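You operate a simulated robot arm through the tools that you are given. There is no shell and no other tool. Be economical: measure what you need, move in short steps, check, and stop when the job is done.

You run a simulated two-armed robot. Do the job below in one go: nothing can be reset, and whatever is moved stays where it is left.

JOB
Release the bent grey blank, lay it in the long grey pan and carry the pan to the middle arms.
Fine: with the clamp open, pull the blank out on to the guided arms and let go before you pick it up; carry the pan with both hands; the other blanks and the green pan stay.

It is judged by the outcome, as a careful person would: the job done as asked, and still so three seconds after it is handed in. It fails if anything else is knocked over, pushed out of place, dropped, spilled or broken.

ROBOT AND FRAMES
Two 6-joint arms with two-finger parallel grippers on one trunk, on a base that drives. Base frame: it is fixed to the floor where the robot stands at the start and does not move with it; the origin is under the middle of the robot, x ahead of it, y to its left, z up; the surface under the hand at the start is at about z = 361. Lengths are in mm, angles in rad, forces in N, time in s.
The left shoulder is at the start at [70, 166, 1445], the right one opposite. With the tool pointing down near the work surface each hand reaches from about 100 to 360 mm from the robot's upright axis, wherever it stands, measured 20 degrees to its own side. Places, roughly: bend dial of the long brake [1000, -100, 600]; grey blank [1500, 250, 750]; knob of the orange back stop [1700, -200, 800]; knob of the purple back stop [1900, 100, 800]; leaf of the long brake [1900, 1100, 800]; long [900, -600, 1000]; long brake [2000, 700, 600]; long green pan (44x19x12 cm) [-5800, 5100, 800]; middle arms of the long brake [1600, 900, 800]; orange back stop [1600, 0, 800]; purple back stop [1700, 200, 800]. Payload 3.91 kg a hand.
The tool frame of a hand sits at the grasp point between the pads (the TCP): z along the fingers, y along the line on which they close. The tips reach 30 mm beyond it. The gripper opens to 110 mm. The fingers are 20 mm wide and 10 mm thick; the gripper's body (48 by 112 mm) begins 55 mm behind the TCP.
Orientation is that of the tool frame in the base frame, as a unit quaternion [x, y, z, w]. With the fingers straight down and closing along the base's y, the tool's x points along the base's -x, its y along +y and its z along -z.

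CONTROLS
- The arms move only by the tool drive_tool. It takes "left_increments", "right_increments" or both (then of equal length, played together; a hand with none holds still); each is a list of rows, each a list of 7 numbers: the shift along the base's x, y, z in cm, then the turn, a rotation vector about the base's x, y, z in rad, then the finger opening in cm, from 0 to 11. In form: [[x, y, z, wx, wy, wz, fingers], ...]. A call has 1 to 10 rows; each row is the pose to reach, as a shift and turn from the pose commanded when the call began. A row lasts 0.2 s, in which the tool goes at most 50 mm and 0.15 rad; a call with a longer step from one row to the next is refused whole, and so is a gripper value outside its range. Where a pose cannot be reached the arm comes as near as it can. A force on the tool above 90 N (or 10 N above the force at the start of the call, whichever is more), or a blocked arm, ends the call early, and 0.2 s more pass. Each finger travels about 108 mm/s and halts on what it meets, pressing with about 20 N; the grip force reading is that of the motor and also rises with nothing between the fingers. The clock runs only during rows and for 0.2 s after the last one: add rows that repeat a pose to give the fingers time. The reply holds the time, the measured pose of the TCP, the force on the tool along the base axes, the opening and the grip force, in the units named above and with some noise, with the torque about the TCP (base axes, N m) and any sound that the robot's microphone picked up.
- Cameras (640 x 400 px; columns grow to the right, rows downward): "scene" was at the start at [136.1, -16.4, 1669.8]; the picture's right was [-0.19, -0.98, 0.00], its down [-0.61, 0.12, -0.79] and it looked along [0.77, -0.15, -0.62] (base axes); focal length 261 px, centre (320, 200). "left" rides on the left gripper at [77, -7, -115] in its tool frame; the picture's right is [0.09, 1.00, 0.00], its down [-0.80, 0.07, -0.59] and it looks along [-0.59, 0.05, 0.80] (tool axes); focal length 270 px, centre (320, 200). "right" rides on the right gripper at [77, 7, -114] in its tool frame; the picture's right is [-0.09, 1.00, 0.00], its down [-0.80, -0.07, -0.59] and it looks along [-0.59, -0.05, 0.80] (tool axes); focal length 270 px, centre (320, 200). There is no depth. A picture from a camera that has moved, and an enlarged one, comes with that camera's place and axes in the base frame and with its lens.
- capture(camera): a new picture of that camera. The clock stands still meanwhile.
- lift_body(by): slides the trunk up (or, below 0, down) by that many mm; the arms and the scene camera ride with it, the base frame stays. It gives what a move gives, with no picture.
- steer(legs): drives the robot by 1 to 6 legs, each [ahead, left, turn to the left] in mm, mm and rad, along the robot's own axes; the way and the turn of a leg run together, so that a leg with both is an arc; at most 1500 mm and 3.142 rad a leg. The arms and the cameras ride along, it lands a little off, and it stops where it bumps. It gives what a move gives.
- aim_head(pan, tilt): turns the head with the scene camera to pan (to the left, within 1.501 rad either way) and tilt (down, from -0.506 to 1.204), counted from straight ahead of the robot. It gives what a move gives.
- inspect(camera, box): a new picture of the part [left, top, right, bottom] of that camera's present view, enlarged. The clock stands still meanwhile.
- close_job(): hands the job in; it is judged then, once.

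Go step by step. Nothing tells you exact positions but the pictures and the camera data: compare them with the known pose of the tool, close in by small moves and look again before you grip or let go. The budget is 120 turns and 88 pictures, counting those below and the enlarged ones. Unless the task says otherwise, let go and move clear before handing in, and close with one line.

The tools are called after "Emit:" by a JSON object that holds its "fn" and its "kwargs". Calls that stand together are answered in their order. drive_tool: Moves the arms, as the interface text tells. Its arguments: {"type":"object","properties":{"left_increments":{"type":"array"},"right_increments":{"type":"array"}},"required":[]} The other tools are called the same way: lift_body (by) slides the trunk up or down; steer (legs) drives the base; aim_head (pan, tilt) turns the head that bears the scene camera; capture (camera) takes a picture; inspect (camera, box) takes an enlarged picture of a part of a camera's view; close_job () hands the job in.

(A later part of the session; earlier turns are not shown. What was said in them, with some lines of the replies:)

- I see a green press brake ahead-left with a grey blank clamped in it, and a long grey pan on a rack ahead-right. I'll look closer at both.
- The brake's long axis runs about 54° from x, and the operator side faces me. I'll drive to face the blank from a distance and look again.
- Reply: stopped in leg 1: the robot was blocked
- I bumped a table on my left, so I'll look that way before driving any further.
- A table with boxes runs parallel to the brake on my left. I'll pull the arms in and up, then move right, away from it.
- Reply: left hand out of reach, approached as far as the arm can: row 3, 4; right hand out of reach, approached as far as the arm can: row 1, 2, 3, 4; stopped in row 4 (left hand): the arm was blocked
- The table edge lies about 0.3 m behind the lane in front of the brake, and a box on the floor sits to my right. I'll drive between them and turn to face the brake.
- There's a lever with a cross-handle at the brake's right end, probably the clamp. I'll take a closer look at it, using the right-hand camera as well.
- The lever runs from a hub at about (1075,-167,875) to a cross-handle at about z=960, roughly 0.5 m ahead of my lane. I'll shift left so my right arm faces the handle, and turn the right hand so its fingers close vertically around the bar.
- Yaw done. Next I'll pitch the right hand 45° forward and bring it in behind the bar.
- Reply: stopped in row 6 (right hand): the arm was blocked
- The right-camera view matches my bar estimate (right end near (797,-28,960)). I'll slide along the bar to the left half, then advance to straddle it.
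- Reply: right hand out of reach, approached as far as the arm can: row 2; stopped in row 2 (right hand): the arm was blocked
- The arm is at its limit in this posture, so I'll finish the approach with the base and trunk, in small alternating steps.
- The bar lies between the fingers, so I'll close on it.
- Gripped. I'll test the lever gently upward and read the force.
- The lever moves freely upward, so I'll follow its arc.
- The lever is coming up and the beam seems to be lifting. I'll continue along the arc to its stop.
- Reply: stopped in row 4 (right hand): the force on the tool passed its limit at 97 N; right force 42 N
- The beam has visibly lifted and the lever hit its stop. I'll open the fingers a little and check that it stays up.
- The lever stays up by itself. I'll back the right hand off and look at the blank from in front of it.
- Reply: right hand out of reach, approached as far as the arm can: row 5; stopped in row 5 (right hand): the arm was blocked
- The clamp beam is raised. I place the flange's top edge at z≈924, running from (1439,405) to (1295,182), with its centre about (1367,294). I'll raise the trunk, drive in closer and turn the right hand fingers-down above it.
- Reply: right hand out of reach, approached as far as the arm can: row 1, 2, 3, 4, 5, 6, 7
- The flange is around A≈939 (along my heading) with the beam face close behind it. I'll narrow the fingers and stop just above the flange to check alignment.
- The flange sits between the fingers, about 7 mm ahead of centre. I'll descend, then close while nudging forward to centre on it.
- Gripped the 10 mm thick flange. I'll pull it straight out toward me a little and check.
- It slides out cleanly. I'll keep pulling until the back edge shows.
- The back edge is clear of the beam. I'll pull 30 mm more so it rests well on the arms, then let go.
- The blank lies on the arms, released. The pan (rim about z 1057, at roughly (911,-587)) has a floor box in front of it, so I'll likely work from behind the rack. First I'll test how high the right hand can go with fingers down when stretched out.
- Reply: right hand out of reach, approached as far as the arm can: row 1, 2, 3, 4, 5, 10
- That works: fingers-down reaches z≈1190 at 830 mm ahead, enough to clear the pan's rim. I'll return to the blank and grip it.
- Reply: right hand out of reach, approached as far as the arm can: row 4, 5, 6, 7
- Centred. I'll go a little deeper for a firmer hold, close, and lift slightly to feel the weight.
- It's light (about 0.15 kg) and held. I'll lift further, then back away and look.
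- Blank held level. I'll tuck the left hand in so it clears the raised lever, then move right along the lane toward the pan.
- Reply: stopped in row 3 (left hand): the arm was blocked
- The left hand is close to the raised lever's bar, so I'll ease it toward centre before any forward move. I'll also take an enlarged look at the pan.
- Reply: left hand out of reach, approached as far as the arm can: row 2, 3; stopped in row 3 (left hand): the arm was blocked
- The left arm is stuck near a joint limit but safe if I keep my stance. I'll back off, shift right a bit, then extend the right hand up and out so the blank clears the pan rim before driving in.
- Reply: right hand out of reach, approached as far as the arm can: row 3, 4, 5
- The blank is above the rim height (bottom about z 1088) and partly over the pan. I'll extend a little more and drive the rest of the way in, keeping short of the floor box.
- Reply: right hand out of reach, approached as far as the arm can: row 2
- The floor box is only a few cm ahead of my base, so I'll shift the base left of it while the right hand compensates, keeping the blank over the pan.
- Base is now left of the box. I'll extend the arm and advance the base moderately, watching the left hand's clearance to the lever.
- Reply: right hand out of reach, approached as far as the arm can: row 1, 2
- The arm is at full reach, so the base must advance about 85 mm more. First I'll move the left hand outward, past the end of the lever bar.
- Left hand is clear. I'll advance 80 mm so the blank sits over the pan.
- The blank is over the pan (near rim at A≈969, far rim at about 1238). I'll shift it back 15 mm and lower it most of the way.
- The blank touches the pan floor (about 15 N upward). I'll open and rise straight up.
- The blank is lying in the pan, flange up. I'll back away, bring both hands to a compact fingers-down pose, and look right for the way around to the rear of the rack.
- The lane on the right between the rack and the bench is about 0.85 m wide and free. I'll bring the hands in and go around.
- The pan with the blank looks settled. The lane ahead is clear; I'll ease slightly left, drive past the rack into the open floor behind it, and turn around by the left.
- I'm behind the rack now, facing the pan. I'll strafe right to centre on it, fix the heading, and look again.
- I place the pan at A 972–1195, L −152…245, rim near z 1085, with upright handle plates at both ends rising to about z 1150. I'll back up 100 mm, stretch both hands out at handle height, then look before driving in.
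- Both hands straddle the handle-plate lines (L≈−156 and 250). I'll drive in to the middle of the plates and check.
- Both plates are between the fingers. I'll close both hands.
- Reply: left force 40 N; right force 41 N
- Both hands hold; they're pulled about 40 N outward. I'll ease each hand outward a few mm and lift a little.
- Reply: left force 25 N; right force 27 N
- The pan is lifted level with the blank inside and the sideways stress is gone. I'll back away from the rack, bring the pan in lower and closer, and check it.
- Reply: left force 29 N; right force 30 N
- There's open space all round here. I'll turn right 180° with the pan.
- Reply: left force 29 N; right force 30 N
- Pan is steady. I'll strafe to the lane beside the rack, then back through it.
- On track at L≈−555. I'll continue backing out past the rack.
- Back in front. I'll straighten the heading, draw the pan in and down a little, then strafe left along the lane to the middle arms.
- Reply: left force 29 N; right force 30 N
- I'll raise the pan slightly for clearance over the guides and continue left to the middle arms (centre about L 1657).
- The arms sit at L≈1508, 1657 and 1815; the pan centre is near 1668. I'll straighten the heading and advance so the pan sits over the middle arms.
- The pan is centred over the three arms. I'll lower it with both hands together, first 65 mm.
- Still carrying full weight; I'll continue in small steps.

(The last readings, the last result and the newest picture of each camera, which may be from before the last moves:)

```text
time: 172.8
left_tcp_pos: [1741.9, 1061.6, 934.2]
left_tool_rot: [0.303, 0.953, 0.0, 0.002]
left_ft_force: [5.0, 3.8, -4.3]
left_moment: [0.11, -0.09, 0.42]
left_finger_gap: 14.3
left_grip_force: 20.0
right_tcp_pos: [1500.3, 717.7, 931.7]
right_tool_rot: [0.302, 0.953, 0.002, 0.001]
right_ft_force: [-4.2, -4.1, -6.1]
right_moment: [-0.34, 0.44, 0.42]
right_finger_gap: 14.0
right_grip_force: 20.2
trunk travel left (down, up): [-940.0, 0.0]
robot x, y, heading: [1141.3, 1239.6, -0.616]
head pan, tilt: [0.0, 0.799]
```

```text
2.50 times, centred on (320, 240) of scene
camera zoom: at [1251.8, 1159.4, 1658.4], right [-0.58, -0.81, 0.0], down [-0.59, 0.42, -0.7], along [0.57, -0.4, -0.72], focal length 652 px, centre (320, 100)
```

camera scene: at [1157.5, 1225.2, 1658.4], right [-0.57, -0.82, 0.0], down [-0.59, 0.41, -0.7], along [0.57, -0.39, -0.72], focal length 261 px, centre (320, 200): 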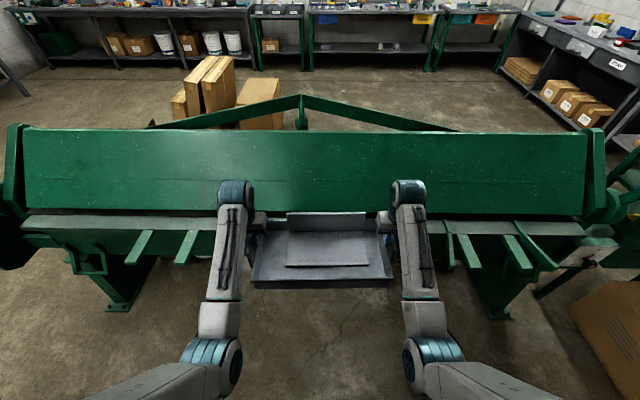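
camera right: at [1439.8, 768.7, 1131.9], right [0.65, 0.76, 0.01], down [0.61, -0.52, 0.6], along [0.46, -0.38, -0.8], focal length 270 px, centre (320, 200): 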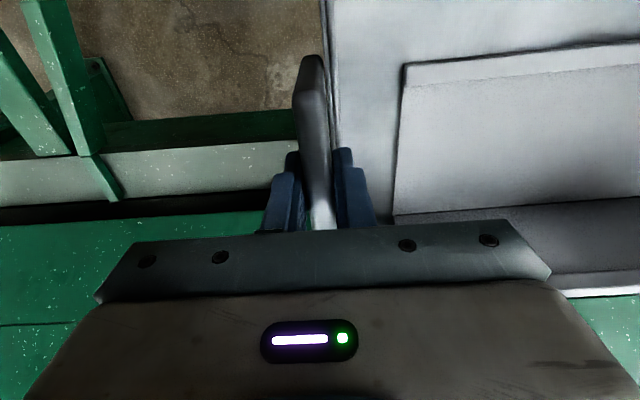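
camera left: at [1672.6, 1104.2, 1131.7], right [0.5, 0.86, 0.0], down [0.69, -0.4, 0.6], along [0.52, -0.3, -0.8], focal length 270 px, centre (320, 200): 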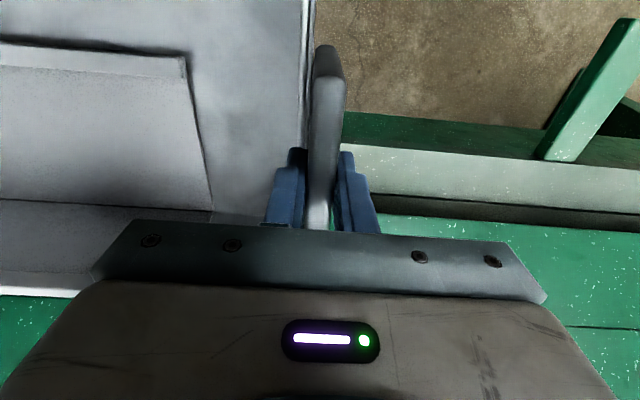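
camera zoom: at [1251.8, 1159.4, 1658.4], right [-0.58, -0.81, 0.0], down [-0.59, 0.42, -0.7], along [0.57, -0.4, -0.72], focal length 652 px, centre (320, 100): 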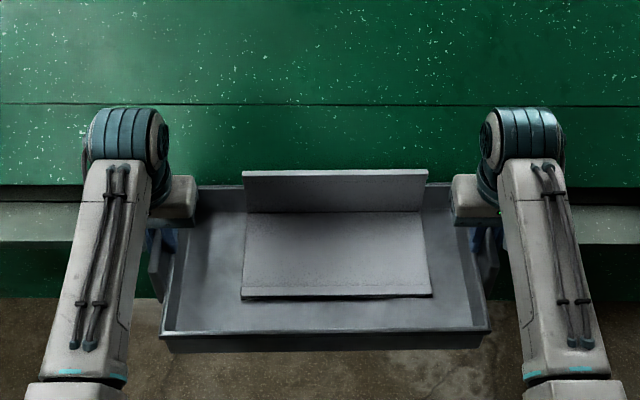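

Emit:
{"fn": "drive_tool", "kwargs": {"left_increments": [[0, 0, -0.3, 0, 0, 0, 0], [0, 0, -0.6, 0, 0, 0, 0]], "right_increments": [[0, 0, -0.3, 0, 0, 0, 0], [0, 0, -0.6, 0, 0, 0, 0]]}}

Emit:
{"fn": "drive_tool", "kwargs": {"left_increments": [[0, 0, -0.3, 0, 0, 0, 0], [0, 0, -0.6, 0, 0, 0, 0]], "right_increments": [[0, 0, -0.3, 0, 0, 0, 0], [0, 0, -0.6, 0, 0, 0, 0]]}}

```text
time: 173.4
left_tcp_pos: [1741.1, 1063.3, 930.5]
left_tool_rot: [0.303, 0.953, -0.003, 0.005]
left_ft_force: [7.4, -0.1, 13.6]
left_moment: [0.61, -0.58, 0.39]
left_finger_gap: 14.2
left_grip_force: 19.5
right_tcp_pos: [1498.5, 719.8, 930.5]
right_tool_rot: [0.302, 0.953, 0.001, 0.006]
right_ft_force: [-1.5, -2.3, 11.8]
right_moment: [-0.23, 0.62, 0.38]
right_finger_gap: 14.0
right_grip_force: 20.0
trunk travel left (down, up): [-940.0, 0.0]
robot x, y, heading: [1142.2, 1236.8, -0.618]
head pan, tilt: [0.0, 0.799]
```

```text
time: 174.0
left_tcp_pos: [1738.9, 1064.6, 922.8]
left_tool_rot: [0.304, 0.953, -0.002, 0.003]
left_ft_force: [4.2, 6.4, 15.1]
left_moment: [0.28, -0.25, 0.38]
left_finger_gap: 14.4
left_grip_force: 20.3
right_tcp_pos: [1497.4, 719.6, 922.5]
right_tool_rot: [0.302, 0.953, 0.0, 0.005]
right_ft_force: [-2.2, -7.3, 14.6]
right_moment: [-0.86, 0.56, 0.38]
right_finger_gap: 14.4
right_grip_force: 20.0
trunk travel left (down, up): [-940.0, 0.0]
robot x, y, heading: [1140.1, 1235.4, -0.616]
head pan, tilt: [0.0, 0.799]
```

The pan has landed (about 15 N upward on each hand). I'll check once, then release.

Emit:
{"fn": "inspect", "kwargs": {"camera": "scene", "box": [200, 160, 440, 320]}}

Emit:
{"fn": "drive_tool", "kwargs": {"left_increments": [[0, 0, 0.3, 0, 0, 0, 1.5], [0, 0, 0.3, 0, 0, 0, 2], [0, 0, 0.3, 0, 0, 0, 3], [0, 0, 0.3, 0, 0, 0, 4.5], [0, 0, 0.3, 0, 0, 0, 6]], "right_increments": [[0, 0, 0.3, 0, 0, 0, 1.5], [0, 0, 0.3, 0, 0, 0, 2], [0, 0, 0.3, 0, 0, 0, 3], [0, 0, 0.3, 0, 0, 0, 4.5], [0, 0, 0.3, 0, 0, 0, 6]]}}

Emit:
{"fn": "inspect", "kwargs": {"camera": "scene", "box": [200, 160, 440, 320]}}

```text
2.50 times, centred on (320, 240) of scene
camera zoom: at [1246.0, 1163.6, 1659.1], right [-0.58, -0.81, 0.0], down [-0.58, 0.41, -0.7], along [0.57, -0.41, -0.71], focal length 652 px, centre (320, 100)
```

zoom: 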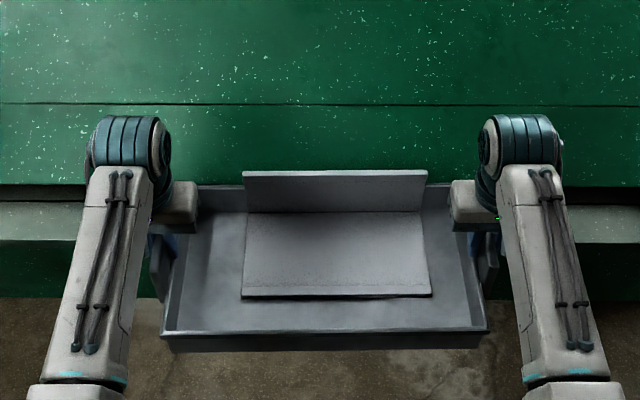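

```text
time: 175.2
left_tcp_pos: [1740.4, 1062.1, 924.3]
left_tool_rot: [0.303, 0.953, -0.001, 0.002]
left_ft_force: [0.3, -0.1, -0.4]
left_moment: [0.01, 0.0, 0.0]
left_finger_gap: 59.8
left_grip_force: 0.1
right_tcp_pos: [1499.2, 719.2, 923.1]
right_tool_rot: [0.302, 0.953, 0.001, 0.003]
right_ft_force: [1.1, 0.1, -0.3]
right_moment: [0.04, -0.01, -0.01]
right_finger_gap: 59.9
right_grip_force: 0.1
trunk travel left (down, up): [-940.0, 0.0]
robot x, y, heading: [1141.6, 1236.8, -0.617]
head pan, tilt: [0.0, 0.799]
```

```text
2.50 times, centred on (320, 240) of scene
camera zoom: at [1249.5, 1161.1, 1658.6], right [-0.58, -0.81, 0.0], down [-0.58, 0.42, -0.7], along [0.57, -0.4, -0.72], focal length 652 px, centre (320, 100)
```

zoom: 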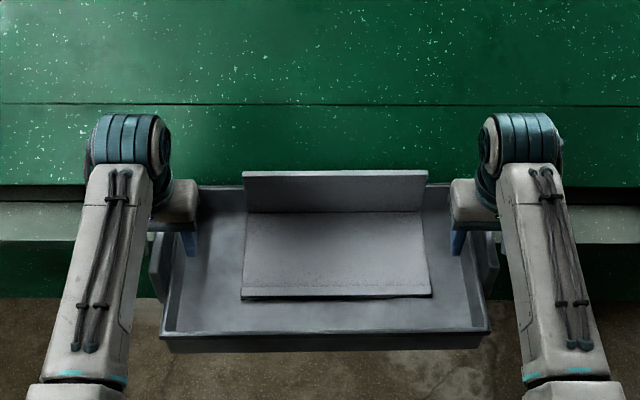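

The pan rests still with the hands open. I'll lift both hands straight up and back away.

Emit:
{"fn": "drive_tool", "kwargs": {"left_increments": [[0, 0, 2, 0, 0, 0, 6], [0, 0, 4, 0, 0, 0, 6], [0, 0, 6, 0, 0, 0, 6], [0, 0, 8.5, 0, 0, 0, 6]], "right_increments": [[0, 0, 2, 0, 0, 0, 6], [0, 0, 4, 0, 0, 0, 6], [0, 0, 6, 0, 0, 0, 6], [0, 0, 8.5, 0, 0, 0, 6]]}}

Emit:
{"fn": "steer", "kwargs": {"legs": [[-110, 0, 0]]}}

Emit:
{"fn": "capture", "kwargs": {"camera": "scene"}}

```text
time: 176.2
left_tcp_pos: [1740.4, 1063.6, 1009.8]
left_tool_rot: [0.303, 0.953, -0.003, 0.002]
left_ft_force: [-0.4, -0.5, -0.3]
left_moment: [-0.02, 0.01, 0.03]
left_finger_gap: 60.2
left_grip_force: 0.1
right_tcp_pos: [1499.8, 717.0, 1010.8]
right_tool_rot: [0.302, 0.953, 0.002, 0.004]
right_ft_force: [-0.5, 0.5, 0.0]
right_moment: [-0.03, -0.02, -0.01]
right_finger_gap: 59.9
right_grip_force: 0.1
trunk travel left (down, up): [-940.0, 0.0]
robot x, y, heading: [1146.1, 1237.2, -0.614]
head pan, tilt: [0.0, 0.799]
```

```text
time: 177.4
left_tcp_pos: [1655.7, 1122.7, 1007.6]
left_tool_rot: [0.304, 0.953, -0.001, 0.0]
left_ft_force: [0.6, -0.4, 0.0]
left_moment: [-0.03, -0.02, -0.01]
left_finger_gap: 59.8
left_grip_force: 0.0
right_tcp_pos: [1415.1, 777.7, 1007.4]
right_tool_rot: [0.303, 0.953, 0.002, 0.002]
right_ft_force: [0.0, -1.2, 0.5]
right_moment: [-0.01, 0.02, -0.03]
right_finger_gap: 60.2
right_grip_force: 0.0
trunk travel left (down, up): [-940.0, 0.0]
robot x, y, heading: [1053.3, 1297.9, -0.618]
head pan, tilt: [0.0, 0.799]
```

```text
9 pictures are left
camera scene: at [1167.5, 1219.3, 1658.1], right [-0.58, -0.81, 0.0], down [-0.59, 0.42, -0.69], along [0.57, -0.4, -0.72], focal length 261 px, centre (320, 200)
```

scene: 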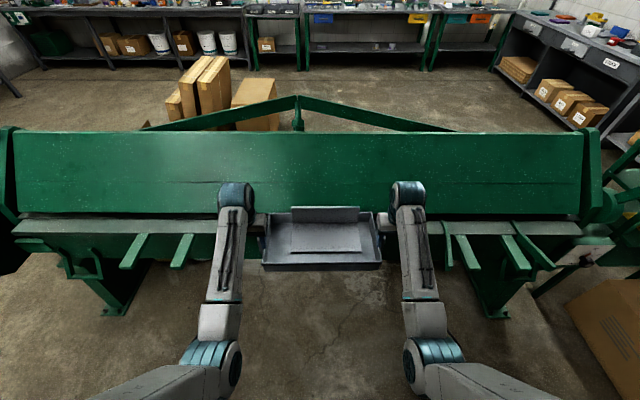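

Emit:
{"fn": "inspect", "kwargs": {"camera": "scene", "box": [240, 180, 400, 290]}}

```text
3.64 times, centred on (320, 235) of scene
camera zoom: at [1167.5, 1219.3, 1658.1], right [-0.58, -0.81, 0.0], down [-0.59, 0.42, -0.69], along [0.57, -0.4, -0.72], focal length 948 px, centre (320, 73)
```

zoom: 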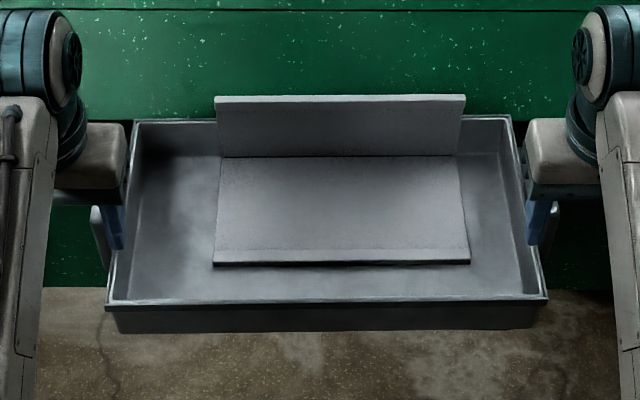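

The pan sits level on the middle arms with the blank inside. I'll back off a little more, then hand in.

Emit:
{"fn": "steer", "kwargs": {"legs": [[-30, 0, 0]]}}

Emit:
{"fn": "drive_tool", "kwargs": {"left_increments": [[0, 0, 0, 0, 0, 0, 6], [0, 0, 0, 0, 0, 0, 6]]}}

Emit:
{"fn": "close_job", "kwargs": {}}

```text
time: 178.2
left_tcp_pos: [1634.8, 1138.9, 1005.9]
left_tool_rot: [0.302, 0.953, -0.001, 0.0]
left_ft_force: [0.4, 0.5, -0.8]
left_moment: [0.01, 0.05, -0.01]
left_finger_gap: 60.1
left_grip_force: 0.0
right_tcp_pos: [1393.4, 793.5, 1006.6]
right_tool_rot: [0.302, 0.953, 0.003, 0.001]
right_ft_force: [0.3, -0.3, -0.5]
right_moment: [0.03, 0.05, -0.04]
right_finger_gap: 59.8
right_grip_force: 0.1
trunk travel left (down, up): [-940.0, 0.0]
robot x, y, heading: [1032.8, 1318.0, -0.626]
head pan, tilt: [0.0, 0.799]
```

```text
time: 178.8
left_tcp_pos: [1631.8, 1140.1, 1008.1]
left_tool_rot: [0.304, 0.953, -0.001, 0.001]
left_ft_force: [0.0, -0.3, -0.8]
left_moment: [0.0, 0.01, 0.02]
left_finger_gap: 59.9
left_grip_force: 0.0
right_tcp_pos: [1390.9, 795.6, 1008.2]
right_tool_rot: [0.302, 0.953, 0.001, 0.003]
right_ft_force: [0.0, -0.6, 0.0]
right_moment: [0.0, 0.01, -0.03]
right_finger_gap: 60.1
right_grip_force: 0.1
trunk travel left (down, up): [-940.0, 0.0]
robot x, y, heading: [1032.7, 1313.9, -0.617]
head pan, tilt: [0.0, 0.799]
```

```text
The job is handed in.
```

The job is handed in: I opened the clamp, pulled the blank out onto the guided arms and let go, then laid it in the long grey pan and carried the pan two-handed to the middle arms. One thing to know: my first drive bumped the table with the cardboard boxes on my left; I saw nothing displaced there, but I didn't check it closely.
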